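You operate a simulated robot arm through the tools that you are given. There is no shell and no other tool.

You run a simulated two-armed robot. Do the job below in one go: nothing can be reset, and whatever is moved stays where it is left.

TASK
Fill the oats jar to its 200 ml line from the white tub and close it.
Fine: hold the jar to unscrew and screw on its lid; tub back on the worktop.

It is judged by the outcome, as a careful person would: the job done as asked, and still so three seconds after it is handed in. It fails if anything else is knocked over, pushed out of place, dropped, spilled or broken. Lids that push on must go on centred and level and be pressed home; caps that screw on are set level and turned clockwise until they are tight.

THE ROBOT
Two 7-joint arms with two-finger parallel grippers on one trunk, on a base that drives. Base frame: it is fixed to the floor where the robot stands at the start and does not move with it; the origin is under the middle of the robot, x ahead of it, y to its left, z up. Readings come in mm, degrees, newtons and seconds.
The left shoulder is at the start at [70, 156, 1030], the right one opposite. Places, roughly: oats jar [-1750, 2750, 1000]; purple tub (15x10x8 cm) [-1300, -400, 800]; sugar jar [-1750, 3250, 1000]; white tub [-1750, 2500, 1000]; worktop by the toaster [-1900, 2800, 900]; yellow tub [-1750, 3250, 1000]. Payload 3.91 kg a hand.
Tool frame (each hand has its own): the origin (TCP) lies between the finger pads and is the grasp point; the fingertips stand 30 mm ahead of it; z points along the fingers, y is the line along which they close. The gripper opens to 110 mm. The fingers are 20 mm wide and 10 mm thick; the gripper's body (48 by 112 mm) begins 55 mm behind the TCP.
Orientation is that of the tool frame in the base frame, as a unit quaternion [w, x, y, z]. With the fingers straight down and closing along the base's y, the tool's x points along the base's -x, its y along +y and its z along -z.

THE INTERFACE
- The arms move only by the tool arm_command. It takes "left_steps", "right_steps" or both (then of equal length, played together; a hand with none holds still); each is a list of rows, each a list of 7 numbers: the turn, a rotation vector about the tool's x, y, z in degrees, then the shift along the tool's x, y, z in mm, then the finger opening in mm, from 0 to 110. In form: [[ax, ay, az, dx, dy, dz, fingers], ...]. A call has 1 to 20 rows; each row shifts and turns the commanded pose from where the row before left it, along the tool's axes as they then stand. Each row takes 0.2 s and may step no farther than 50 mm and 8.6 degrees from the row before; otherwise, or with a gripper value out of range, the whole call is refused. Where a pose cannot be reached the arm comes as near as it can. A force on the tool above 90 N (or 10 N above the force at the start of the call, whichever is more), or a blocked arm, ends the call early, and 0.2 s more pass. Each finger travels about 108 mm/s and halts on what it meets, pressing with about 36 N; the grip force reading is that of the motor and also rises with nothing between the fingers. The clock runs only during rows and for 0.2 s after the last one: add rows that do not move to give the fingers time. The reply holds the time, the measured pose of the TCP, the force on the tool along the base axes, the opening and the grip force, in the units named above and with some noise, with the torque about the TCP (base axes, N m) and any sound that the robot's microphone picked up.
- Cameras (640 x 400 px; columns grow to the right, rows downward): "scene" is now at [144.2, 9.4, 1291.6]; the picture's right is [0.11, -0.99, 0.00], its down [-0.23, -0.02, -0.97] and it looks along [0.97, 0.10, -0.23] (base axes); focal length 280 px, centre (320, 200). "left" rides on the left gripper at [72, -17, -103] in its tool frame; the picture's right is [0.23, 0.97, 0.00], its down [-0.76, 0.18, -0.62] and it looks along [-0.61, 0.14, 0.78] (tool axes); focal length 222 px, centre (320, 200). "right" rides on the right gripper at [72, 17, -104] in its tool frame; the picture's right is [-0.23, 0.97, 0.00], its down [-0.76, -0.18, -0.62] and it looks along [-0.61, -0.14, 0.78] (tool axes); focal length 222 px, centre (320, 200). There is no depth. A picture from a camera that has moved, and an enlarged one, comes with that camera's place and axes in the base frame and with its lens.
- snapshot(camera): a new picture of that camera. The clock stands still meanwhile.
- raise_lower(by): slides the trunk up (or, below 0, down) by that many mm; the arms and the scene camera ride with it, the base frame stays. It gives what a move gives, with no picture.
- drive_base(legs): drives the robot by 1 to 6 legs, each [ahead, left, turn to the left] in mm, mm and degrees, along the robot's own axes; the way and the turn of a leg run together, so that a leg with both is an arc; at most 1500 mm and 180 degrees a leg. The arms and the cameras ride along, it lands a little off, and it stops where it bumps. It gives what a move gives.
- pan_tilt(pan, tilt): turns the head with the scene camera to pan (to the left, within 86 degrees either way) and tilt (down, from -29 to 69), counted from straight ahead of the robot. It gives what a move gives.
- zoom(camera, box): a new picture of the part [left, top, right, bottom] of that camera's present view, enlarged. The clock stands still meanwhile.
- finish_job(): hands the job in; it is judged then, once.

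Places have to be worked out from the pictures, the camera data and where the tool is seen. Open the grippers and draw the arms clear of the work before you hand the job in, unless the task says otherwise.

The tools are called after ">>>" by a JSON object that holds its "api" and its "payload". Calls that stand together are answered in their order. arm_command: Moves the arms, as the interface text tells. Its arguments: {"type":"object","properties":{"left_steps":{"type":"array","items":{"type":"array","items":{"type":"number"}}},"right_steps":{"type":"array","items":{"type":"array","items":{"type":"number"}}}},"required":[]} The other tools are called the same way: raise_lower (by) slides the trunk up or down; drive_base (legs) drives the base; pan_tilt (pan, tilt) turns the head that bears the scene camera; snapshot (camera) takes a picture; zoom (camera, box) takes an enlarged picture of a part of a camera's view; finish_job () hands the job in.

At the start:

```text
clock: 0.0
left_tool_pos: [643.9, 313.0, 1200.9]
left_tcp_rot: [0.001, 0.0, 1.0, -0.001]
left_ft_force: [0.1, 0.5, -0.1]
left_torque: [-0.01, 0.03, 0.0]
left_grip_width: 110.1
left_finger_force: 0.1
right_tool_pos: [668.7, -344.8, 1142.9]
right_tcp_rot: [0.001, 0.0, 1.0, 0.0]
right_ft_force: [0.6, 1.8, 0.3]
right_torque: [0.03, 0.02, 0.0]
right_grip_width: 110.0
right_finger_force: 0.1
trunk travel left (down, up): [-475.0, 465.0]
robot x, y, heading: [-2.0, -4.0, -0.1]
head pan, tilt: [6.1, 13.5]
```

scene: 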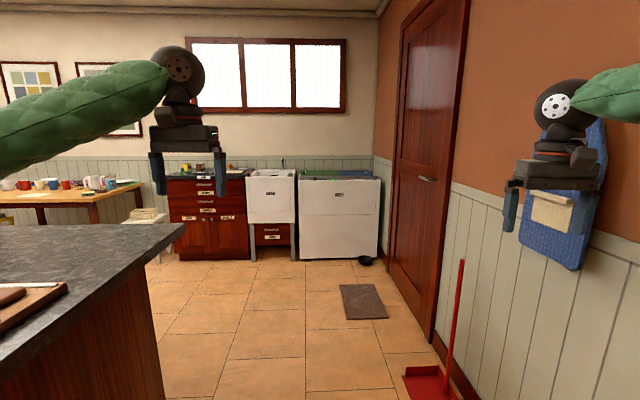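
right: 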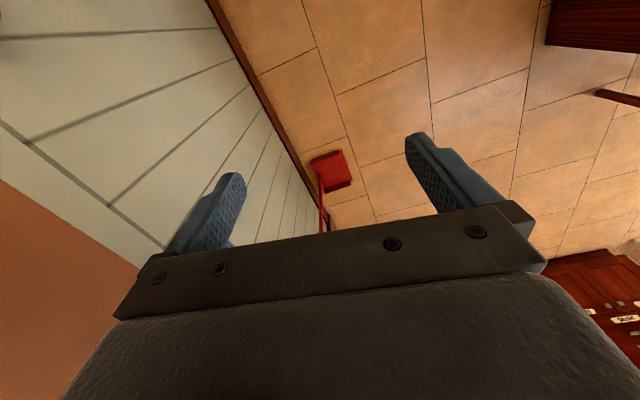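
left: 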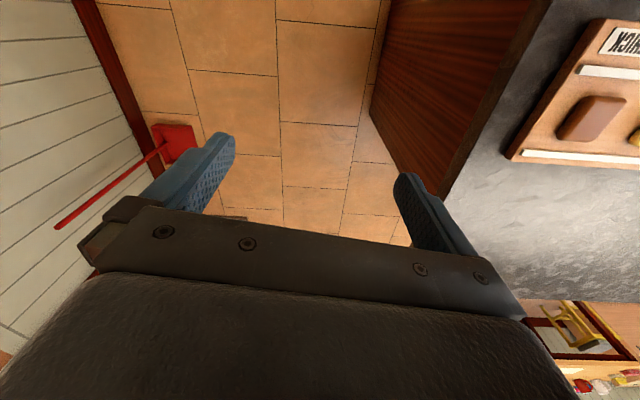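

I'll look around to the left first, to see the way to the worktop by the toaster that lies behind and to the left.

>>> {"api": "pan_tilt", "payload": {"pan": 85, "tilt": 20}}

```text
clock: 1.5
left_tool_pos: [644.6, 313.4, 1200.1]
left_tcp_rot: [0.0, 0.0, 1.0, 0.0]
left_ft_force: [-0.9, 0.4, 0.3]
left_torque: [-0.01, 0.02, 0.01]
left_grip_width: 109.9
left_finger_force: 0.1
right_tool_pos: [670.4, -346.0, 1143.2]
right_tcp_rot: [0.002, 0.001, 1.0, -0.001]
right_ft_force: [-0.4, -0.1, 0.2]
right_torque: [0.0, 0.0, -0.01]
right_grip_width: 109.6
right_finger_force: 0.2
trunk travel left (down, up): [-475.0, 465.0]
robot x, y, heading: [-2.5, -3.3, -0.1]
head pan, tilt: [85.0, 20.0]
```

The head is turned left; I take a picture of that side.

>>> {"api": "snapshot", "payload": {"camera": "scene"}}

```text
taken
camera scene: at [59.5, 92.3, 1281.1], right [1.0, -0.09, 0.0], down [-0.03, -0.34, -0.94], along [0.08, 0.94, -0.34], focal length 280 px, centre (320, 200)
```

scene: 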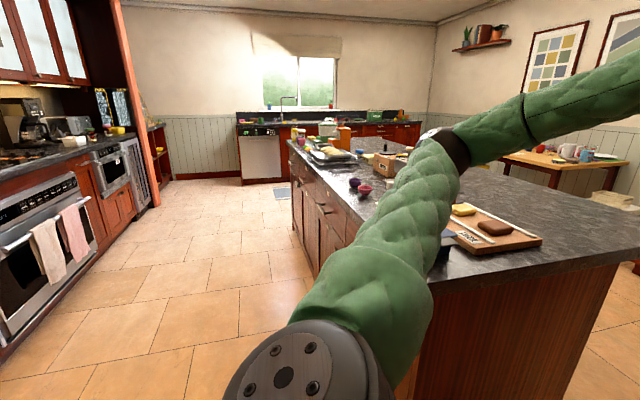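

The worktop is along the left wall of the aisle (counter front near x≈-1250), and the island's corner is ahead-left with its near edge at y≈650. I turn the robot on the spot by 90° to the left to face up the aisle; the hands are at z>1140, well above the island's top.

>>> {"api": "drive_base", "payload": {"legs": [[0, 0, 90]]}}

>>> {"api": "pan_tilt", "payload": {"pan": 40, "tilt": 20}}

>>> {"api": "snapshot", "payload": {"camera": "scene"}}

```text
clock: 5.7
left_tool_pos: [-306.9, 646.8, 1201.3]
left_tcp_rot: [0.0, -0.704, 0.71, 0.0]
left_ft_force: [-0.4, -0.5, 0.3]
left_torque: [-0.03, 0.01, 0.01]
left_grip_width: 110.2
left_finger_force: 0.1
right_tool_pos: [350.6, 666.0, 1142.0]
right_tcp_rot: [0.001, -0.704, 0.71, 0.0]
right_ft_force: [0.4, -0.1, -0.2]
right_torque: [0.0, 0.0, 0.03]
right_grip_width: 110.2
right_finger_force: 0.0
trunk travel left (down, up): [-475.0, 465.0]
robot x, y, heading: [1.4, -0.1, 89.6]
head pan, tilt: [85.0, 20.0]
```

```text
clock: 6.8
left_tool_pos: [-307.0, 647.8, 1200.9]
left_tcp_rot: [0.0, -0.704, 0.71, 0.001]
left_ft_force: [0.9, -0.5, -0.1]
left_torque: [0.0, 0.01, 0.02]
left_grip_width: 109.9
left_finger_force: 0.0
right_tool_pos: [350.8, 666.2, 1141.1]
right_tcp_rot: [0.0, -0.704, 0.71, 0.0]
right_ft_force: [-0.5, 0.2, 0.5]
right_torque: [-0.01, 0.01, -0.02]
right_grip_width: 110.1
right_finger_force: 0.1
trunk travel left (down, up): [-475.0, 465.0]
robot x, y, heading: [-1.7, -2.4, 89.5]
head pan, tilt: [40.0, 20.0]
```

```text
taken
camera scene: at [-58.2, 121.9, 1281.1], right [0.77, 0.64, 0.0], down [0.22, -0.26, -0.94], along [-0.6, 0.72, -0.34], focal length 280 px, centre (320, 200)
```

scene: 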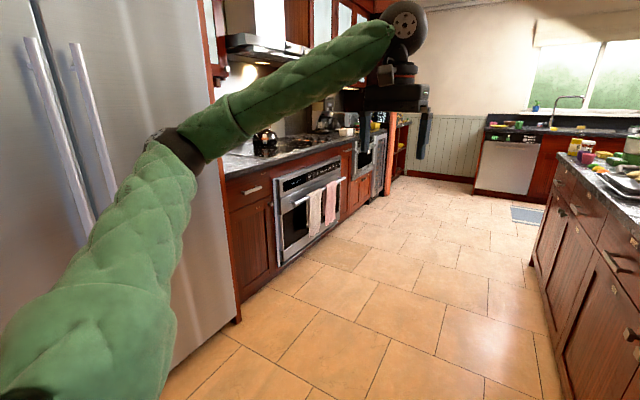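

The aisle is clear: counter front edge at x≈-1350, island face at x≈0–100. I shift left 600 mm into the aisle's middle and drive ahead towards y≈1500, then look again.

>>> {"api": "drive_base", "payload": {"legs": [[0, 600, 0], [1400, 0, 0]]}}

>>> {"api": "snapshot", "payload": {"camera": "scene"}}

```text
clock: 9.8
left_tool_pos: [-754.3, 874.3, 1125.7]
left_tcp_rot: [0.035, -0.577, 0.814, -0.049]
left_ft_force: [-4.3, 5.3, 1.5]
left_torque: [-0.39, -0.34, 0.0]
left_grip_width: 110.0
left_finger_force: 0.0
right_tool_pos: [-130.6, 683.3, 1154.9]
right_tcp_rot: [0.029, -0.579, 0.814, -0.043]
right_ft_force: [-3.2, -1.0, 2.3]
right_torque: [0.15, -0.27, 0.05]
right_grip_width: 109.8
right_finger_force: 0.0
trunk travel left (down, up): [-475.0, 465.0]
robot x, y, heading: [-524.5, 115.3, 71.1]
head pan, tilt: [40.0, 20.0]
stopped in leg 1: the robot was blocked; the commanded pose is now the measured one
```

```text
taken
camera scene: at [-538.9, 253.7, 1279.9], right [0.93, 0.36, 0.0], down [0.12, -0.32, -0.94], along [-0.34, 0.88, -0.34], focal length 280 px, centre (320, 200)
```

scene: 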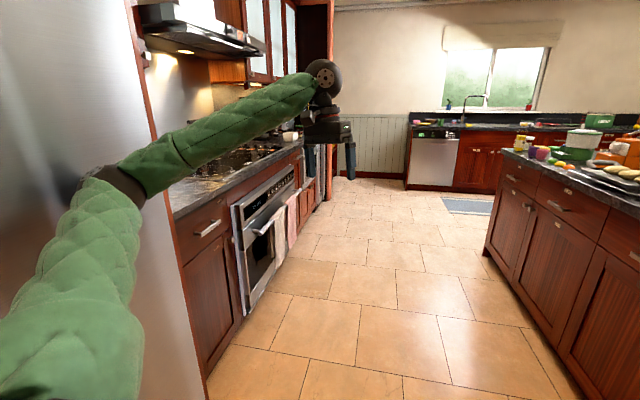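

The left arm's elbow bumped something on the fridge side (robot now at [-524, 115], heading 71°); nothing seems moved. The room lines are turned ~8° from the base frame. I back off to the right by 250 mm, turn to heading ~98° and check before going on.

>>> {"api": "drive_base", "payload": {"legs": [[0, -250, 0], [0, 0, 27]]}}

>>> {"api": "snapshot", "payload": {"camera": "scene"}}

```text
clock: 13.0
left_tool_pos: [-823.9, 591.6, 1134.9]
left_tcp_rot: [-0.042, 0.76, -0.648, 0.034]
left_ft_force: [-0.6, -1.1, 0.0]
left_torque: [0.04, -0.01, -0.01]
left_grip_width: 110.0
left_finger_force: 0.0
right_tool_pos: [-194.2, 720.1, 1154.4]
right_tcp_rot: [-0.043, 0.764, -0.643, 0.038]
right_ft_force: [0.7, 0.9, -0.6]
right_torque: [0.02, -0.02, 0.04]
right_grip_width: 110.0
right_finger_force: 0.1
trunk travel left (down, up): [-475.0, 465.0]
robot x, y, heading: [-277.3, 35.9, 99.5]
head pan, tilt: [40.0, 20.0]
```

```text
taken
camera scene: at [-353.1, 146.0, 1281.0], right [0.65, 0.76, 0.0], down [0.26, -0.22, -0.94], along [-0.72, 0.61, -0.34], focal length 280 px, centre (320, 200)
```

scene: 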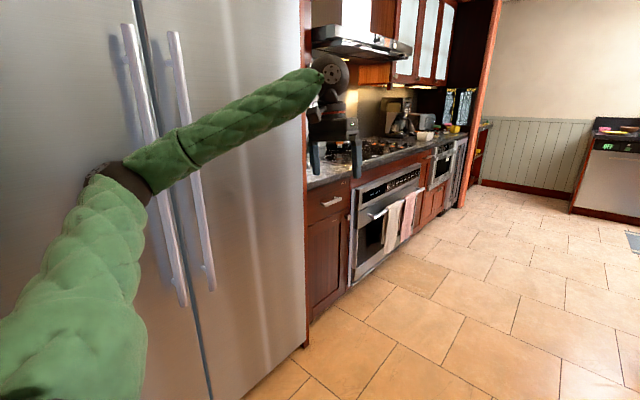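

Clear of the fridge now, heading 99.5°, parallel to the aisle. I drive ahead 1400 mm up the aisle.

>>> {"api": "drive_base", "payload": {"legs": [[1400, 0, 0]]}}

>>> {"api": "snapshot", "payload": {"camera": "scene"}}

```text
clock: 14.1
left_tool_pos: [-829.5, 611.0, 1135.3]
left_tcp_rot: [-0.041, 0.763, -0.645, 0.034]
left_ft_force: [1.0, 0.6, -0.2]
left_torque: [0.0, -0.04, -0.02]
left_grip_width: 110.1
left_finger_force: 0.1
right_tool_pos: [-195.5, 743.0, 1154.7]
right_tcp_rot: [-0.043, 0.765, -0.641, 0.036]
right_ft_force: [0.1, -0.6, 0.6]
right_torque: [0.03, 0.03, 0.0]
right_grip_width: 110.1
right_finger_force: 0.0
trunk travel left (down, up): [-475.0, 465.0]
robot x, y, heading: [-274.2, 61.0, 99.9]
head pan, tilt: [40.0, 20.0]
stopped in leg 1: the robot was blocked; the commanded pose is now the measured one
```

```text
taken
camera scene: at [-353.4, 169.0, 1281.5], right [0.64, 0.77, 0.0], down [0.26, -0.22, -0.94], along [-0.72, 0.6, -0.34], focal length 280 px, centre (320, 200)
```

scene: 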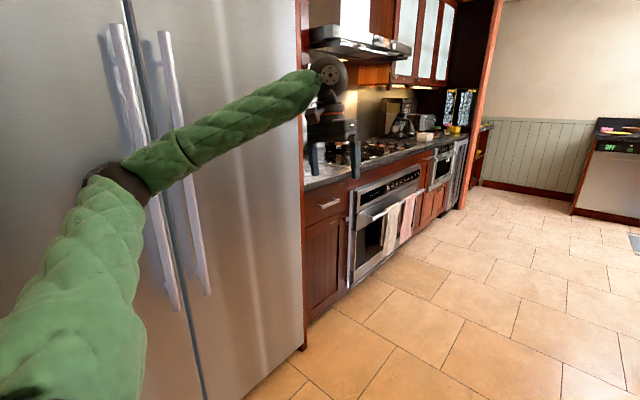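

The robot stopped after 25 mm. I look down to the front and right to see what it touches.

>>> {"api": "pan_tilt", "payload": {"pan": -50, "tilt": 45}}

>>> {"api": "snapshot", "payload": {"camera": "scene"}}

>>> {"api": "pan_tilt", "payload": {"pan": 0, "tilt": 60}}

>>> {"api": "snapshot", "payload": {"camera": "scene"}}

```text
clock: 15.8
left_tool_pos: [-828.8, 611.1, 1134.1]
left_tcp_rot: [-0.042, 0.763, -0.644, 0.034]
left_ft_force: [0.8, -0.4, 0.2]
left_torque: [0.05, 0.01, 0.02]
left_grip_width: 110.2
left_finger_force: 0.2
right_tool_pos: [-196.5, 743.0, 1154.9]
right_tcp_rot: [-0.043, 0.765, -0.641, 0.036]
right_ft_force: [0.8, -0.7, -0.4]
right_torque: [0.01, -0.03, -0.01]
right_grip_width: 110.0
right_finger_force: 0.1
trunk travel left (down, up): [-475.0, 465.0]
robot x, y, heading: [-279.7, 60.7, 99.6]
head pan, tilt: [-50.0, 45.0]
```

```text
taken
camera scene: at [-230.0, 170.5, 1242.5], right [0.77, -0.64, 0.0], down [-0.46, -0.54, -0.71], along [0.45, 0.54, -0.71], focal length 280 px, centre (320, 200)
```

scene: 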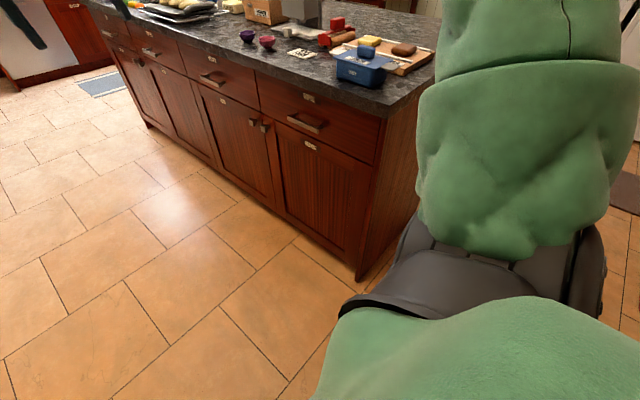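

```text
clock: 17.0
left_tool_pos: [-829.4, 611.4, 1135.8]
left_tcp_rot: [-0.041, 0.763, -0.644, 0.034]
left_ft_force: [-0.2, -0.3, 0.7]
left_torque: [-0.02, 0.0, -0.02]
left_grip_width: 110.0
left_finger_force: 0.1
right_tool_pos: [-195.0, 743.6, 1154.9]
right_tcp_rot: [-0.043, 0.765, -0.641, 0.036]
right_ft_force: [0.1, -0.2, 1.0]
right_torque: [-0.03, 0.02, 0.02]
right_grip_width: 110.0
right_finger_force: 0.0
trunk travel left (down, up): [-475.0, 465.0]
robot x, y, heading: [-276.6, 61.0, 99.9]
head pan, tilt: [0.0, 60.0]
```

```text
taken
camera scene: at [-293.9, 173.8, 1223.2], right [0.99, 0.17, 0.0], down [0.15, -0.85, -0.5], along [-0.09, 0.49, -0.87], focal length 280 px, centre (320, 200)
```

scene: 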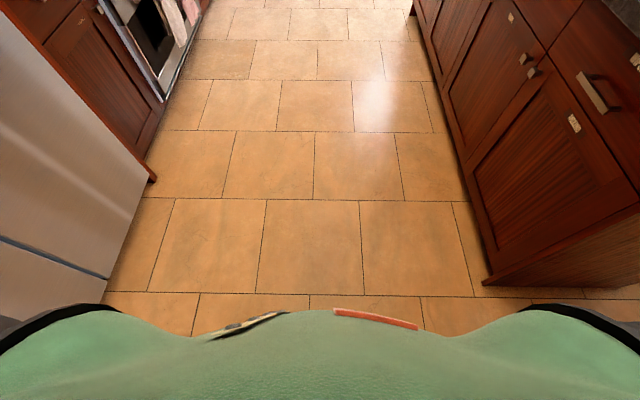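

The right elbow seems to be touching the island's corner (corner at about [351, 580], 700 mm to the robot's right). I back off slightly, then raise the trunk by 300 mm so the elbows pass above the island and counter.

>>> {"api": "drive_base", "payload": {"legs": [[-60, 0, 0]]}}

>>> {"api": "raise_lower", "payload": {"by": 320}}

>>> {"api": "drive_base", "payload": {"legs": [[0, 40, 0]]}}

>>> {"api": "drive_base", "payload": {"legs": [[1000, 0, 0]]}}

>>> {"api": "snapshot", "payload": {"camera": "scene"}}

```text
clock: 17.9
left_tool_pos: [-819.9, 549.3, 1134.0]
left_tcp_rot: [-0.044, 0.763, -0.645, 0.034]
left_ft_force: [0.0, -0.8, -0.2]
left_torque: [0.07, -0.01, 0.01]
left_grip_width: 110.1
left_finger_force: 0.0
right_tool_pos: [-186.4, 681.3, 1156.2]
right_tcp_rot: [-0.045, 0.765, -0.641, 0.036]
right_ft_force: [0.5, -0.3, 0.2]
right_torque: [0.02, 0.01, 0.03]
right_grip_width: 110.1
right_finger_force: 0.0
trunk travel left (down, up): [-475.0, 465.0]
robot x, y, heading: [-265.5, 0.2, 99.7]
head pan, tilt: [0.0, 60.0]
```

```text
clock: 21.1
left_tool_pos: [-821.3, 551.9, 1452.6]
left_tcp_rot: [-0.042, 0.763, -0.645, 0.035]
left_ft_force: [-1.1, -0.3, -0.3]
left_torque: [-0.03, 0.04, 0.0]
left_grip_width: 109.9
left_finger_force: 0.0
right_tool_pos: [-187.9, 684.9, 1474.1]
right_tcp_rot: [-0.044, 0.766, -0.641, 0.038]
right_ft_force: [0.1, 0.6, 0.2]
right_torque: [0.02, 0.0, 0.0]
right_grip_width: 110.0
right_finger_force: 0.1
trunk travel left (down, up): [-795.0, 145.0]
robot x, y, heading: [-262.7, -1.3, 100.2]
head pan, tilt: [0.0, 60.0]
```

```text
clock: 22.0
left_tool_pos: [-852.4, 547.4, 1454.5]
left_tcp_rot: [-0.039, 0.762, -0.645, 0.034]
left_ft_force: [-0.2, 0.3, 0.1]
left_torque: [0.02, 0.0, -0.01]
left_grip_width: 110.2
left_finger_force: 0.0
right_tool_pos: [-218.6, 679.4, 1472.0]
right_tcp_rot: [-0.041, 0.765, -0.642, 0.035]
right_ft_force: [0.0, -0.3, -0.8]
right_torque: [0.0, 0.02, 0.01]
right_grip_width: 110.0
right_finger_force: 0.0
trunk travel left (down, up): [-795.0, 145.0]
robot x, y, heading: [-308.4, -6.8, 99.6]
head pan, tilt: [0.0, 60.0]
```

```text
clock: 23.4
left_tool_pos: [-870.0, 594.8, 1461.0]
left_tcp_rot: [-0.04, 0.77, -0.636, 0.03]
left_ft_force: [-0.7, 0.4, 0.5]
left_torque: [0.0, -0.01, 0.01]
left_grip_width: 110.4
left_finger_force: 0.2
right_tool_pos: [-231.3, 739.3, 1477.9]
right_tcp_rot: [-0.042, 0.77, -0.636, 0.032]
right_ft_force: [0.2, -0.5, 0.0]
right_torque: [-0.01, -0.01, 0.0]
right_grip_width: 110.1
right_finger_force: 0.1
trunk travel left (down, up): [-795.0, 145.0]
robot x, y, heading: [-318.1, 61.1, 100.8]
head pan, tilt: [0.0, 60.0]
stopped in leg 1: the robot was blocked; the commanded pose is now the measured one
```

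```text
taken
camera scene: at [-321.8, 168.0, 1544.5], right [0.98, 0.18, -0.01], down [0.15, -0.85, -0.51], along [-0.1, 0.5, -0.86], focal length 280 px, centre (320, 200)
```

scene: 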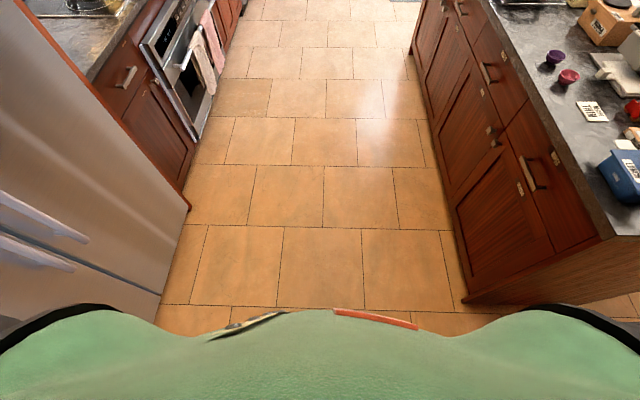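

Still blocked at the same place although raised, so it's not the island. I look to the left and right close by, with the head and wrist cameras.

>>> {"api": "snapshot", "payload": {"camera": "left"}}

>>> {"api": "snapshot", "payload": {"camera": "right"}}

>>> {"api": "pan_tilt", "payload": {"pan": 75, "tilt": 50}}

>>> {"api": "snapshot", "payload": {"camera": "scene"}}

>>> {"api": "pan_tilt", "payload": {"pan": -75, "tilt": 50}}

>>> {"api": "snapshot", "payload": {"camera": "scene"}}

```text
taken
camera left: at [-848.3, 524.5, 1566.0], right [-0.91, -0.4, -0.1], down [-0.38, 0.7, 0.61], along [-0.18, 0.59, -0.79], focal length 222 px, centre (320, 200)
```

left: 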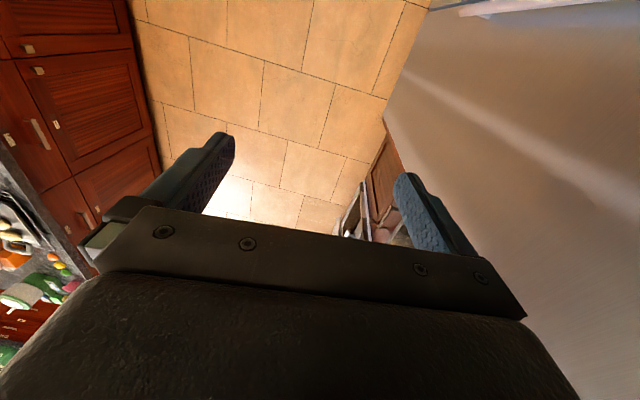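

```text
taken
camera right: at [-245.4, 662.7, 1577.8], right [-0.99, 0.04, -0.1], down [-0.03, 0.77, 0.64], along [0.1, 0.64, -0.76], focal length 222 px, centre (320, 200)
```

right: 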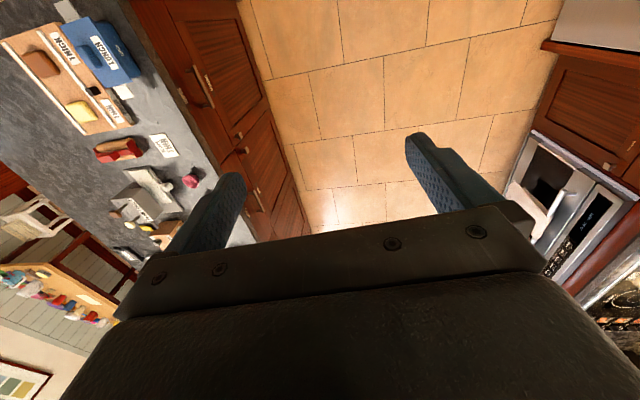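

```text
clock: 24.9
left_tool_pos: [-867.9, 594.6, 1460.8]
left_tcp_rot: [-0.041, 0.769, -0.637, 0.03]
left_ft_force: [0.2, -0.2, -0.5]
left_torque: [-0.03, 0.0, 0.0]
left_grip_width: 109.9
left_finger_force: 0.0
right_tool_pos: [-230.5, 735.7, 1478.3]
right_tcp_rot: [-0.042, 0.769, -0.637, 0.03]
right_ft_force: [-0.1, 0.7, -0.3]
right_torque: [0.03, -0.01, 0.0]
right_grip_width: 110.1
right_finger_force: 0.1
trunk travel left (down, up): [-795.0, 145.0]
robot x, y, heading: [-316.1, 63.9, 100.6]
head pan, tilt: [75.0, 50.0]
```

```text
taken
camera scene: at [-386.3, 105.7, 1556.9], right [0.08, 1.0, 0.01], down [0.76, -0.06, -0.65], along [-0.65, 0.06, -0.76], focal length 280 px, centre (320, 200)
```

scene: 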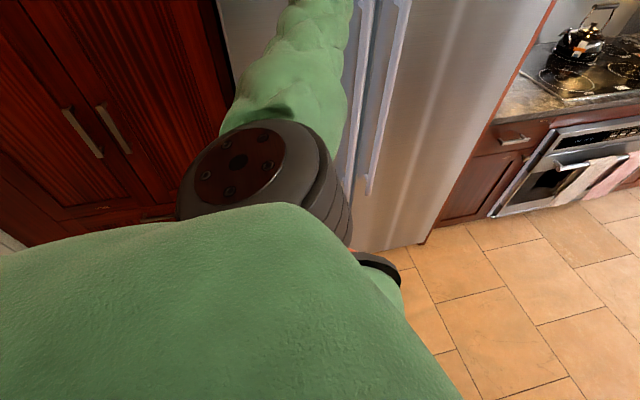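

```text
clock: 27.2
left_tool_pos: [-868.0, 595.5, 1460.0]
left_tcp_rot: [-0.041, 0.769, -0.637, 0.031]
left_ft_force: [-0.3, -0.4, 0.2]
left_torque: [0.02, 0.0, 0.0]
left_grip_width: 110.2
left_finger_force: 0.0
right_tool_pos: [-230.9, 736.3, 1477.5]
right_tcp_rot: [-0.043, 0.769, -0.637, 0.03]
right_ft_force: [-0.7, 0.3, 0.7]
right_torque: [-0.01, 0.01, -0.04]
right_grip_width: 110.2
right_finger_force: 0.1
trunk travel left (down, up): [-795.0, 145.0]
robot x, y, heading: [-316.2, 60.4, 100.6]
head pan, tilt: [-75.0, 50.0]
```

```text
taken
camera scene: at [-240.1, 132.7, 1555.2], right [0.43, -0.9, -0.01], down [-0.7, -0.33, -0.64], along [0.57, 0.28, -0.77], focal length 280 px, centre (320, 200)
```

scene: 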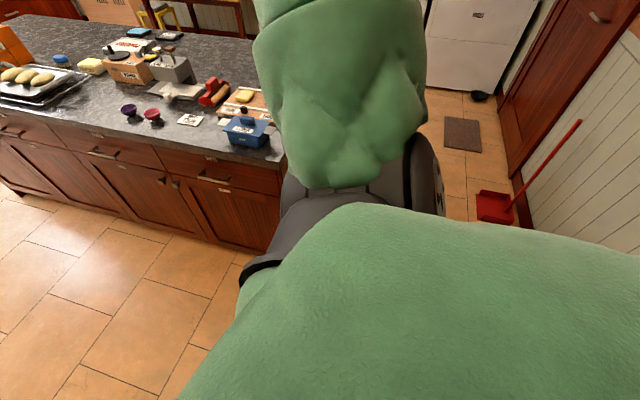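

The left elbow is catching on the fridge's handles (handles about 770 mm to the left, 375 mm ahead); the first bump also left both hands tilted ~6° and shifted left. I back off, move right, then straighten the hands and bring them back in.

>>> {"api": "drive_base", "payload": {"legs": [[-80, 0, 0], [0, -130, 0]]}}

>>> {"api": "arm_command", "payload": {"left_steps": [[-5.9, 0, 0, 0, -25, 0, 110], [0, 0, 0, 0, -30, 0, 110], [0, 0, 0, 0, -30, 0, 110], [0, 0, 0, 0, -30, 0, 110], [0, 0, 0, 0, -30, 0, 110]], "right_steps": [[-5.9, 0, 0, 0, -10, 0, 110], [0, 0, 0, 0, -15, 0, 110], [0, 0, 0, 0, -15, 0, 110], [0, 0, 0, 0, -15, 0, 110], [0, 0, 0, 0, -15, 0, 110]]}}

```text
clock: 29.2
left_tool_pos: [-742.2, 547.1, 1449.9]
left_tcp_rot: [-0.041, 0.768, -0.638, 0.036]
left_ft_force: [0.4, -0.1, 0.2]
left_torque: [-0.04, 0.05, -0.01]
left_grip_width: 110.1
left_finger_force: 0.0
right_tool_pos: [-104.3, 688.1, 1474.0]
right_tcp_rot: [-0.044, 0.768, -0.638, 0.036]
right_ft_force: [0.0, -0.5, 0.0]
right_torque: [0.0, 0.02, 0.01]
right_grip_width: 109.8
right_finger_force: 0.2
trunk travel left (down, up): [-795.0, 145.0]
robot x, y, heading: [-178.8, 6.0, 100.4]
head pan, tilt: [-75.0, 50.0]
```

```text
clock: 30.4
left_tool_pos: [-598.1, 574.7, 1456.0]
left_tcp_rot: [-0.001, 0.77, -0.638, 0.004]
left_ft_force: [0.0, 0.3, 0.4]
left_torque: [0.0, -0.01, 0.05]
left_grip_width: 110.0
left_finger_force: 0.0
right_tool_pos: [-33.0, 702.7, 1476.5]
right_tcp_rot: [-0.003, 0.769, -0.639, 0.004]
right_ft_force: [0.2, -0.6, 0.4]
right_torque: [0.01, 0.01, 0.01]
right_grip_width: 110.0
right_finger_force: 0.0
trunk travel left (down, up): [-795.0, 145.0]
robot x, y, heading: [-178.0, 2.7, 100.6]
head pan, tilt: [-75.0, 50.0]
```

Hands are straight again. Now I drive ahead 700 mm and check that the way is free.

>>> {"api": "drive_base", "payload": {"legs": [[700, 0, 0]]}}

>>> {"api": "pan_tilt", "payload": {"pan": 40, "tilt": 30}}

>>> {"api": "snapshot", "payload": {"camera": "scene"}}

```text
clock: 34.2
left_tool_pos: [-703.3, 1274.4, 1454.4]
left_tcp_rot: [-0.002, 0.762, -0.648, 0.004]
left_ft_force: [-0.4, -0.4, 0.2]
left_torque: [0.03, 0.02, 0.0]
left_grip_width: 110.1
left_finger_force: 0.1
right_tool_pos: [-136.0, 1387.2, 1477.0]
right_tcp_rot: [-0.003, 0.762, -0.648, 0.003]
right_ft_force: [-0.2, -0.4, 0.2]
right_torque: [-0.03, 0.02, 0.0]
right_grip_width: 109.9
right_finger_force: 0.0
trunk travel left (down, up): [-795.0, 145.0]
robot x, y, heading: [-294.2, 692.0, 99.1]
head pan, tilt: [-75.0, 50.0]
```

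```text
clock: 36.1
left_tool_pos: [-703.6, 1274.9, 1454.9]
left_tcp_rot: [-0.002, 0.762, -0.648, 0.004]
left_ft_force: [0.0, 0.1, -0.4]
left_torque: [0.02, 0.04, -0.01]
left_grip_width: 110.2
left_finger_force: 0.1
right_tool_pos: [-136.8, 1388.1, 1475.8]
right_tcp_rot: [-0.003, 0.761, -0.648, 0.004]
right_ft_force: [0.1, -0.3, 0.7]
right_torque: [0.01, -0.02, -0.02]
right_grip_width: 110.0
right_finger_force: 0.0
trunk travel left (down, up): [-795.0, 145.0]
robot x, y, heading: [-300.1, 693.3, 99.1]
head pan, tilt: [40.0, 30.0]
```

```text
taken
camera scene: at [-372.0, 802.2, 1585.0], right [0.66, 0.75, 0.0], down [0.38, -0.33, -0.87], along [-0.65, 0.57, -0.5], focal length 280 px, centre (320, 200)
```

scene: 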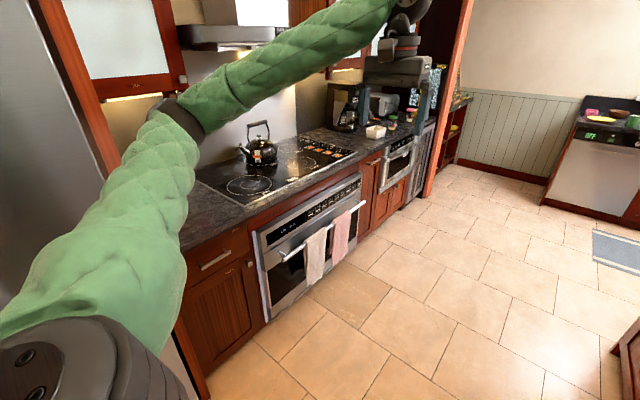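

The way ahead is free. I drive on 1450 mm up the aisle.

>>> {"api": "drive_base", "payload": {"legs": [[1450, 0, 0]]}}

>>> {"api": "snapshot", "payload": {"camera": "scene"}}

```text
clock: 43.2
left_tool_pos: [-895.2, 2677.2, 1453.6]
left_tcp_rot: [-0.002, 0.754, -0.657, 0.004]
left_ft_force: [-0.2, 0.3, 0.2]
left_torque: [-0.01, 0.01, 0.0]
left_grip_width: 110.0
left_finger_force: 0.0
right_tool_pos: [-323.7, 2776.4, 1476.4]
right_tcp_rot: [-0.004, 0.753, -0.657, 0.003]
right_ft_force: [-0.8, -0.1, 0.5]
right_torque: [-0.02, -0.04, -0.02]
right_grip_width: 110.2
right_finger_force: 0.1
trunk travel left (down, up): [-795.0, 145.0]
robot x, y, heading: [-500.4, 2087.4, 97.7]
head pan, tilt: [40.0, 30.0]
```

```text
taken
camera scene: at [-574.0, 2196.3, 1585.0], right [0.67, 0.74, 0.0], down [0.37, -0.34, -0.87], along [-0.64, 0.58, -0.5], focal length 280 px, centre (320, 200)
```

scene: 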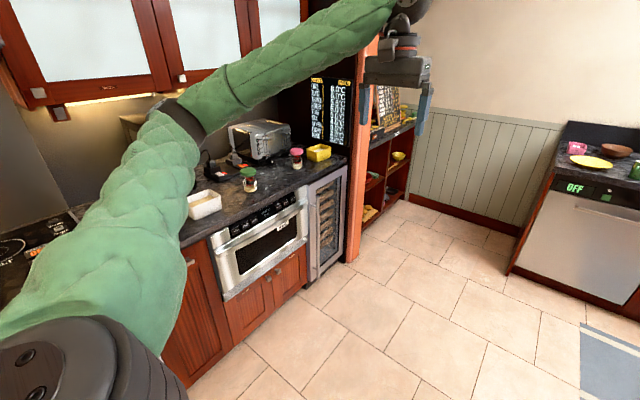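

The worktop is in view: white tub, green-lided jar, pink-lidded jar, yellow tub, toaster behind. I zoom in to read them.

>>> {"api": "zoom", "payload": {"camera": "scene", "box": [170, 110, 350, 240]}}

```text
3.08 times, centred on (260, 175) of scene
camera zoom: at [-574.0, 2196.3, 1585.0], right [0.67, 0.74, 0.0], down [0.37, -0.34, -0.87], along [-0.64, 0.58, -0.5], focal length 862 px, centre (505, 277)
```

zoom: 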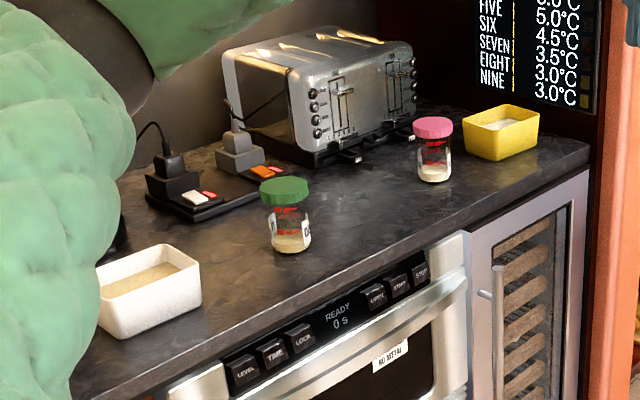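

The oats jar (green lid) is near [-1790, 2796], the white tub near [-1745, 2545], counter edge ~200 mm before them. I drive ahead 820 mm, then turn left 90° to face the worktop.

>>> {"api": "drive_base", "payload": {"legs": [[820, 0, 0], [0, 0, 90]]}}

>>> {"api": "pan_tilt", "payload": {"pan": 0, "tilt": 30}}

>>> {"api": "snapshot", "payload": {"camera": "scene"}}

```text
clock: 51.4
left_tool_pos: [-1215.3, 2552.4, 1454.8]
left_tcp_rot: [-0.004, 0.999, 0.042, 0.002]
left_ft_force: [0.0, 0.0, 0.2]
left_torque: [-0.02, -0.02, 0.04]
left_grip_width: 110.2
left_finger_force: 0.1
right_tool_pos: [-1285.7, 3127.1, 1476.9]
right_tcp_rot: [-0.005, 0.999, 0.043, 0.0]
right_ft_force: [-0.2, 0.5, 0.7]
right_torque: [-0.01, 0.02, 0.02]
right_grip_width: 110.1
right_finger_force: 0.1
trunk travel left (down, up): [-795.0, 145.0]
robot x, y, heading: [-604.0, 2918.4, -175.2]
head pan, tilt: [40.0, 30.0]
```

```text
clock: 52.4
left_tool_pos: [-1215.3, 2552.6, 1454.8]
left_tcp_rot: [-0.004, 0.999, 0.042, 0.002]
left_ft_force: [0.1, -0.7, -0.7]
left_torque: [-0.03, 0.01, -0.01]
left_grip_width: 110.0
left_finger_force: 0.1
right_tool_pos: [-1287.1, 3127.0, 1475.9]
right_tcp_rot: [-0.005, 0.999, 0.043, 0.0]
right_ft_force: [0.7, 0.3, 0.4]
right_torque: [0.04, 0.02, 0.0]
right_grip_width: 110.2
right_finger_force: 0.1
trunk travel left (down, up): [-795.0, 145.0]
robot x, y, heading: [-604.1, 2913.9, -175.1]
head pan, tilt: [0.0, 30.0]
```

```text
taken
camera scene: at [-745.0, 2903.5, 1585.0], right [-0.08, 1.0, 0.0], down [0.5, 0.04, -0.87], along [-0.86, -0.07, -0.5], focal length 280 px, centre (320, 200)
```

scene: 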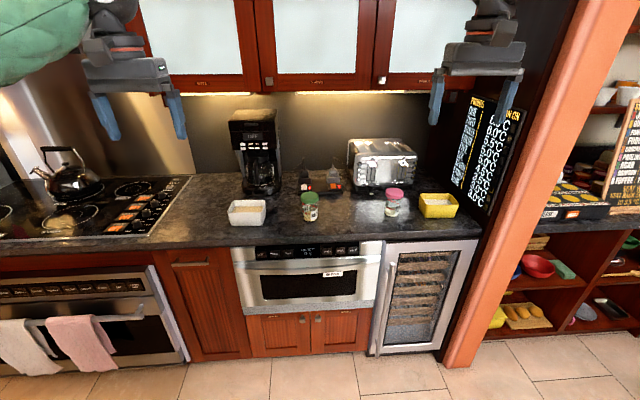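

Facing the worktop now (heading ≈185°). Jar ≈[-1773, 2776], tub ≈[-1735, 2506], upper cabinets' underside ≈z 1400, so I lower the trunk 150 mm, turn 3° more and approach by 380 mm.

>>> {"api": "raise_lower", "payload": {"by": -150}}

>>> {"api": "drive_base", "payload": {"legs": [[0, 0, 3], [380, 20, 0]]}}

>>> {"api": "pan_tilt", "payload": {"pan": 0, "tilt": 50}}

>>> {"api": "snapshot", "payload": {"camera": "scene"}}

```text
clock: 54.2
left_tool_pos: [-1214.9, 2552.6, 1304.7]
left_tcp_rot: [-0.004, 0.999, 0.042, 0.002]
left_ft_force: [0.5, 0.4, 0.7]
left_torque: [0.0, -0.01, -0.03]
left_grip_width: 109.9
left_finger_force: 0.1
right_tool_pos: [-1286.3, 3127.7, 1326.2]
right_tcp_rot: [-0.005, 0.999, 0.043, 0.0]
right_ft_force: [0.2, 0.0, 0.3]
right_torque: [-0.03, -0.01, 0.0]
right_grip_width: 109.9
right_finger_force: 0.1
trunk travel left (down, up): [-645.0, 295.0]
robot x, y, heading: [-606.3, 2913.0, -175.3]
head pan, tilt: [0.0, 30.0]
```

```text
clock: 57.0
left_tool_pos: [-1560.3, 2446.3, 1304.5]
left_tcp_rot: [-0.004, 0.997, 0.072, 0.001]
left_ft_force: [-0.3, -0.2, 0.9]
left_torque: [-0.02, -0.01, -0.03]
left_grip_width: 109.9
left_finger_force: 0.1
right_tool_pos: [-1664.0, 3016.1, 1327.0]
right_tcp_rot: [-0.006, 0.997, 0.072, 0.0]
right_ft_force: [0.6, -0.8, -0.5]
right_torque: [0.01, -0.01, 0.05]
right_grip_width: 110.0
right_finger_force: 0.0
trunk travel left (down, up): [-645.0, 295.0]
robot x, y, heading: [-970.0, 2845.4, -171.8]
head pan, tilt: [0.0, 30.0]
```

```text
clock: 57.8
left_tool_pos: [-1558.8, 2445.7, 1304.7]
left_tcp_rot: [-0.005, 0.997, 0.072, 0.002]
left_ft_force: [0.7, 0.4, 0.1]
left_torque: [0.03, -0.03, -0.02]
left_grip_width: 110.0
left_finger_force: 0.1
right_tool_pos: [-1661.5, 3015.9, 1326.9]
right_tcp_rot: [-0.005, 0.997, 0.072, 0.0]
right_ft_force: [0.0, -1.4, -0.5]
right_torque: [0.02, 0.02, 0.01]
right_grip_width: 110.0
right_finger_force: 0.0
trunk travel left (down, up): [-645.0, 295.0]
robot x, y, heading: [-969.8, 2841.5, -171.6]
head pan, tilt: [0.0, 50.0]
```

```text
taken
camera scene: at [-1097.0, 2825.8, 1405.6], right [-0.14, 0.99, 0.0], down [0.76, 0.11, -0.64], along [-0.64, -0.09, -0.77], focal length 280 px, centre (320, 200)
```

scene: 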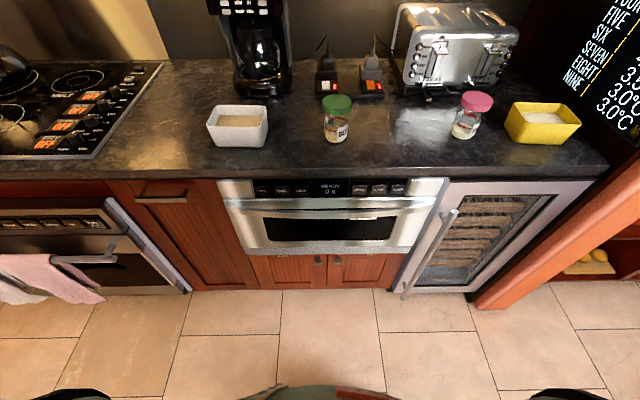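

Jar at about [-1775, 2774] (806 mm ahead, 49 mm right), tub centre about [-1725, 2515], worktop edge at x≈-1599. I go 150 mm closer.

>>> {"api": "drive_base", "payload": {"legs": [[150, 0, 0]]}}

>>> {"api": "snapshot", "payload": {"camera": "scene"}}

```text
clock: 59.2
left_tool_pos: [-1707.6, 2424.4, 1304.0]
left_tcp_rot: [-0.003, 0.997, 0.073, 0.002]
left_ft_force: [-0.5, 0.1, 0.2]
left_torque: [-0.01, -0.03, -0.05]
left_grip_width: 110.1
left_finger_force: 0.1
right_tool_pos: [-1812.7, 2993.8, 1326.0]
right_tcp_rot: [-0.005, 0.997, 0.073, -0.001]
right_ft_force: [-0.1, -0.6, -0.2]
right_torque: [-0.02, 0.01, 0.01]
right_grip_width: 110.0
right_finger_force: 0.1
trunk travel left (down, up): [-645.0, 295.0]
robot x, y, heading: [-1121.3, 2819.8, -171.7]
head pan, tilt: [0.0, 50.0]
```

```text
taken
camera scene: at [-1246.1, 2804.4, 1405.6], right [-0.14, 0.99, 0.0], down [0.76, 0.11, -0.64], along [-0.64, -0.09, -0.77], focal length 280 px, centre (320, 200)
```

scene: 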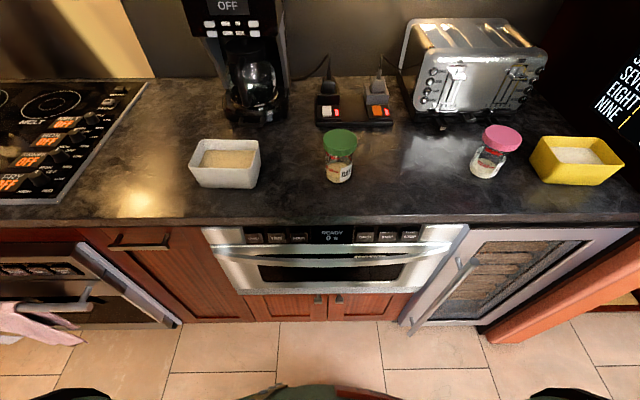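

I'm in place. I zoom in on the jar and the tub to see labels, levels and sizes.

>>> {"api": "zoom", "payload": {"camera": "scene", "box": [290, 110, 390, 200]}}

>>> {"api": "zoom", "payload": {"camera": "scene", "box": [170, 110, 290, 210]}}

>>> {"api": "snapshot", "payload": {"camera": "left"}}

>>> {"api": "snapshot", "payload": {"camera": "right"}}

```text
4.44 times, centred on (340, 155) of scene
camera zoom: at [-1246.1, 2804.4, 1405.6], right [-0.14, 0.99, 0.0], down [0.76, 0.11, -0.64], along [-0.64, -0.09, -0.77], focal length 1245 px, centre (231, 400)
```

zoom: 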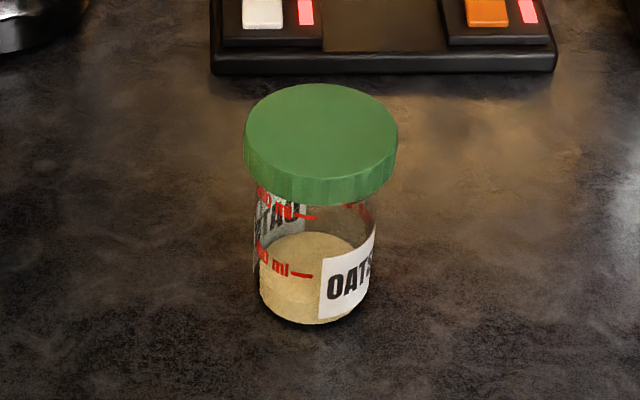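

```text
4.00 times, centred on (230, 160) of scene
camera zoom: at [-1246.1, 2804.4, 1405.6], right [-0.14, 0.99, 0.0], down [0.76, 0.11, -0.64], along [-0.64, -0.09, -0.77], focal length 1120 px, centre (680, 360)
```

zoom: 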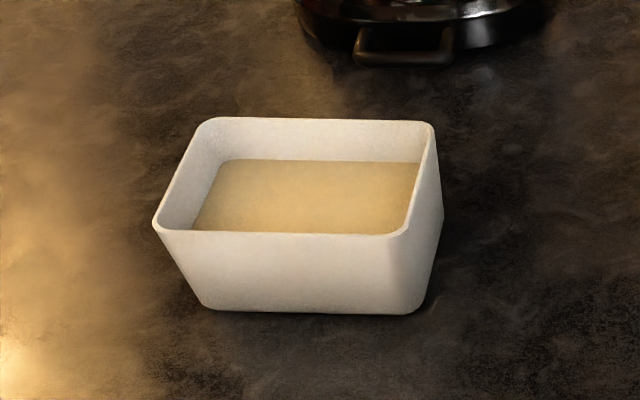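

```text
taken
camera left: at [-1638.2, 2450.0, 1409.6], right [0.37, -0.93, -0.01], down [-0.73, -0.29, 0.62], along [-0.58, -0.22, -0.79], focal length 222 px, centre (320, 200)
```

left: 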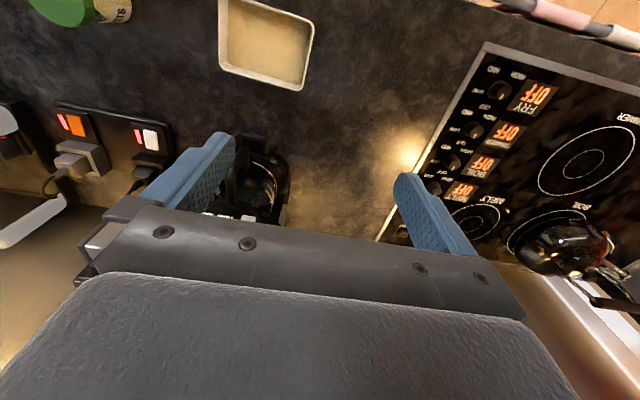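

```text
taken
camera right: at [-1738.8, 2987.2, 1429.5], right [-0.08, -1.0, -0.01], down [-0.78, 0.06, 0.62], along [-0.62, 0.06, -0.78], focal length 222 px, centre (320, 200)
```

right: 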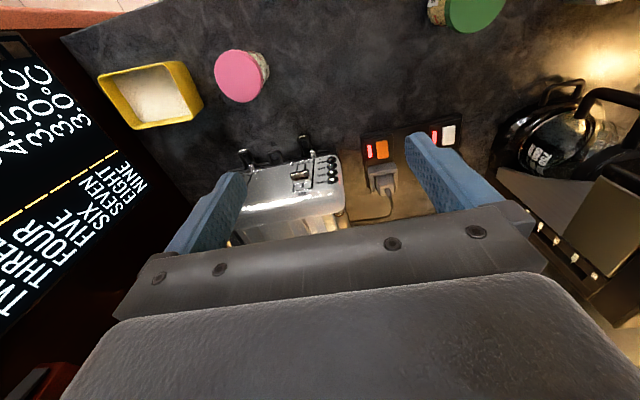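

The jar (lid Ø≈80, body Ø≈70, ≈107 tall) stands near [-1760, 2778]; the dash marks face me. I check how the hands look from outside (for the space the wrist takes) before planning the grips.

>>> {"api": "pan_tilt", "payload": {"pan": 0, "tilt": 15}}

>>> {"api": "snapshot", "payload": {"camera": "scene"}}

```text
clock: 60.2
left_tool_pos: [-1707.4, 2424.1, 1304.9]
left_tcp_rot: [-0.004, 0.997, 0.073, 0.002]
left_ft_force: [0.5, 0.7, 0.6]
left_torque: [-0.03, 0.02, -0.01]
left_grip_width: 110.0
left_finger_force: 0.0
right_tool_pos: [-1812.5, 2994.1, 1327.6]
right_tcp_rot: [-0.006, 0.997, 0.073, -0.001]
right_ft_force: [0.0, 0.6, 0.1]
right_torque: [-0.01, 0.03, -0.02]
right_grip_width: 109.9
right_finger_force: 0.0
trunk travel left (down, up): [-645.0, 295.0]
robot x, y, heading: [-1120.9, 2823.4, -171.7]
head pan, tilt: [0.0, 15.0]
```

```text
taken
camera scene: at [-1262.0, 2802.1, 1459.2], right [-0.14, 0.99, 0.0], down [0.26, 0.04, -0.97], along [-0.96, -0.14, -0.26], focal length 280 px, centre (320, 200)
```

scene: 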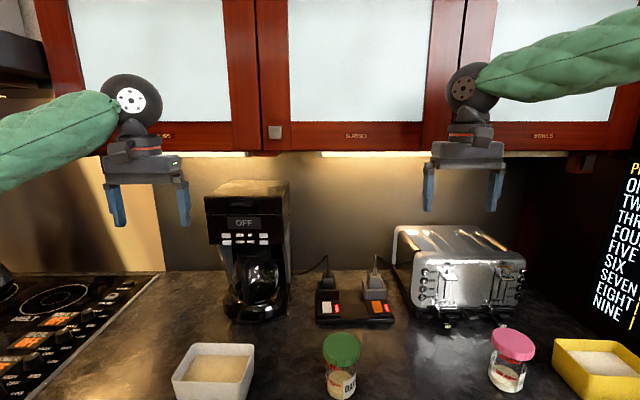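

>>> {"api": "zoom", "payload": {"camera": "scene", "box": [400, 50, 560, 220]}}

>>> {"api": "zoom", "payload": {"camera": "scene", "box": [60, 60, 230, 240]}}

```text
2.35 times, centred on (480, 135) of scene
camera zoom: at [-1262.0, 2802.1, 1459.2], right [-0.14, 0.99, 0.0], down [0.26, 0.04, -0.97], along [-0.96, -0.14, -0.26], focal length 659 px, centre (-56, 353)
```

zoom: 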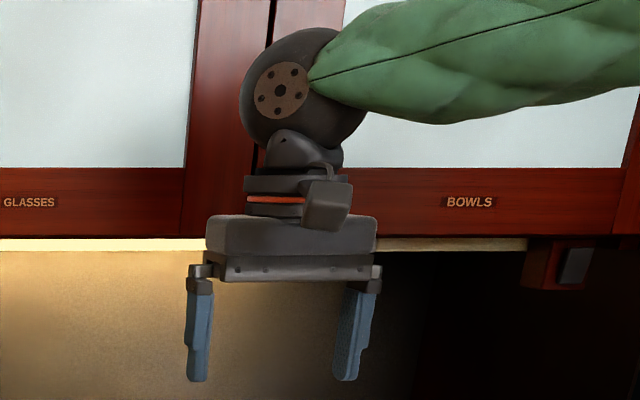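

```text
2.22 times, centred on (145, 150) of scene
camera zoom: at [-1262.0, 2802.1, 1459.2], right [-0.14, 0.99, 0.0], down [0.26, 0.04, -0.97], along [-0.96, -0.14, -0.26], focal length 622 px, centre (709, 311)
```

zoom: 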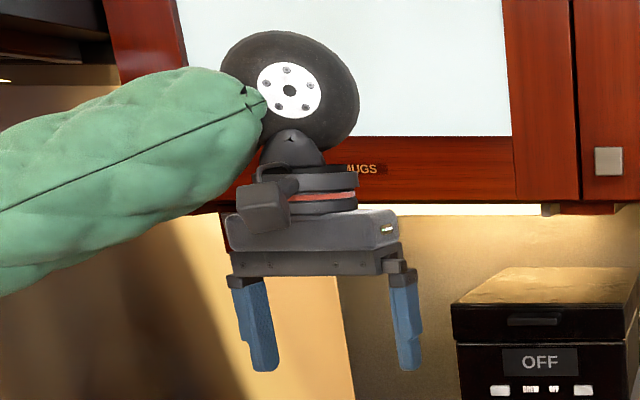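

The wrist carries a small camera cube on its +x side. Plan: right hand holds the jar body from front-right (tool pitched 30° below horizontal, camera underneath), left hand turns the lid from above. First I turn the right hand in the air: yaw 40° inward, then pitch up 60°.

>>> {"api": "arm_command", "payload": {"right_steps": [[0, 0, -8, 0, 0, 0, 110], [0, 0, -8, 0, 0, 0, 110], [0, 0, -8, 0, 0, 0, 110], [0, 0, -8, 0, 0, 0, 110], [0, 0, -8, 0, 0, 0, 110], [0, -7.5, 0, 0, 0, 0, 110], [0, -7.5, 0, 0, 0, 0, 110], [0, -7.5, 0, 0, 0, 0, 110], [0, -7.5, 0, 0, 0, 0, 110], [0, -7.5, 0, 0, 0, 0, 110], [0, -7.5, 0, 0, 0, 0, 110], [0, -7.5, 0, 0, 0, 0, 110], [0, -7.5, 0, 0, 0, 0, 110], [0, 0, 0, 0, 0, 0, 110]]}}

>>> {"api": "snapshot", "payload": {"camera": "scene"}}

```text
clock: 63.2
left_tool_pos: [-1708.1, 2422.9, 1304.5]
left_tcp_rot: [-0.005, 0.997, 0.072, 0.002]
left_ft_force: [-0.2, 0.1, -0.2]
left_torque: [0.03, -0.02, -0.03]
left_grip_width: 110.0
left_finger_force: 0.0
right_tool_pos: [-1812.4, 2993.4, 1327.3]
right_tcp_rot: [0.2, 0.791, 0.357, -0.455]
right_ft_force: [0.5, -1.0, 0.0]
right_torque: [-0.02, 0.0, 0.03]
right_grip_width: 109.9
right_finger_force: 0.1
trunk travel left (down, up): [-645.0, 295.0]
robot x, y, heading: [-1119.7, 2821.4, -171.9]
head pan, tilt: [0.0, 15.0]
```

```text
taken
camera scene: at [-1262.2, 2801.5, 1459.2], right [-0.14, 0.99, 0.0], down [0.26, 0.04, -0.97], along [-0.96, -0.14, -0.26], focal length 280 px, centre (320, 200)
```

scene: 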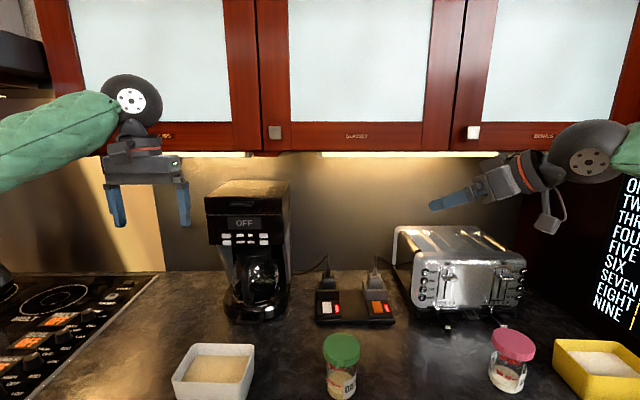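

Orientation reached as planned. Now the right hand goes to a standoff ~140 mm back from the jar along its tool axis, at [-1670, 2879, 1012].

>>> {"api": "arm_command", "payload": {"right_steps": [[0, 0, 0, 30.8, 20.2, 16.7, 110], [0, 0, 0, 30.8, 20.2, 16.7, 110], [0, 0, 0, 30.8, 20.2, 16.7, 110], [0, 0, 0, 30.8, 20.2, 16.7, 110], [0, 0, 0, 30.8, 20.2, 16.7, 110], [0, 0, 0, 30.8, 20.2, 16.7, 110], [0, 0, 0, 30.8, 20.2, 16.7, 110], [0, 0, 0, 30.8, 20.2, 16.7, 110], [0, 0, 0, 30.8, 20.2, 16.7, 110], [0, 0, 0, 0, 0, 0, 110]]}}

>>> {"api": "snapshot", "payload": {"camera": "right"}}

>>> {"api": "pan_tilt", "payload": {"pan": 0, "tilt": 45}}

>>> {"api": "snapshot", "payload": {"camera": "scene"}}

```text
clock: 65.4
left_tool_pos: [-1706.7, 2423.9, 1304.7]
left_tcp_rot: [-0.004, 0.997, 0.073, 0.0]
left_ft_force: [1.5, -0.7, -1.3]
left_torque: [-0.06, 0.03, -0.01]
left_grip_width: 109.7
left_finger_force: 0.0
right_tool_pos: [-1713.7, 2882.4, 1008.5]
right_tcp_rot: [0.201, 0.791, 0.357, -0.454]
right_ft_force: [1.2, -0.1, 0.1]
right_torque: [-0.02, 0.0, -0.01]
right_grip_width: 109.7
right_finger_force: 0.0
right hand out of reach, approached as far as the arm can: row 6, 7, 8, 9
trunk travel left (down, up): [-645.0, 295.0]
robot x, y, heading: [-1119.0, 2824.8, -172.0]
head pan, tilt: [0.0, 15.0]
```

```text
taken
camera right: at [-1617.9, 2964.6, 997.6], right [0.65, -0.73, 0.19], down [-0.03, 0.23, 0.97], along [-0.76, -0.64, 0.13], focal length 222 px, centre (320, 200)
```

right: 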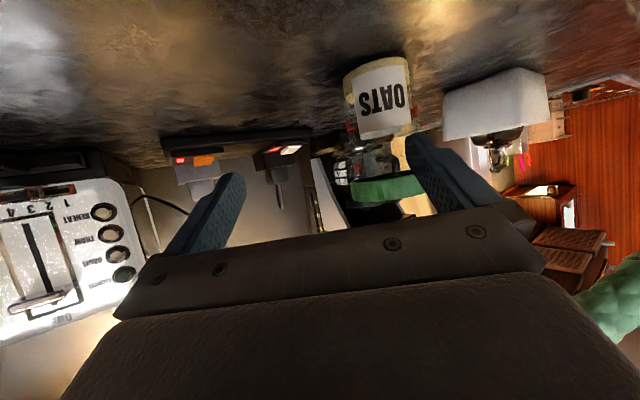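

```text
clock: 66.3
left_tool_pos: [-1707.2, 2423.5, 1305.0]
left_tcp_rot: [-0.004, 0.997, 0.073, 0.002]
left_ft_force: [0.1, 0.2, -0.3]
left_torque: [0.01, -0.02, -0.01]
left_grip_width: 109.9
left_finger_force: 0.0
right_tool_pos: [-1714.3, 2880.0, 1007.9]
right_tcp_rot: [0.201, 0.791, 0.358, -0.454]
right_ft_force: [0.8, 0.9, 0.1]
right_torque: [0.0, -0.01, -0.02]
right_grip_width: 109.8
right_finger_force: 0.0
trunk travel left (down, up): [-645.0, 295.0]
robot x, y, heading: [-1118.2, 2822.5, -171.7]
head pan, tilt: [0.0, 45.0]
```

```text
taken
camera scene: at [-1250.1, 2803.9, 1412.5], right [-0.14, 0.99, 0.0], down [0.7, 0.1, -0.71], along [-0.7, -0.1, -0.71], focal length 280 px, centre (320, 200)
```

scene: 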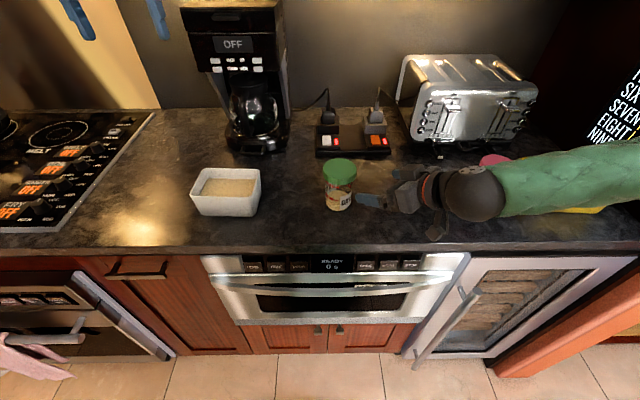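

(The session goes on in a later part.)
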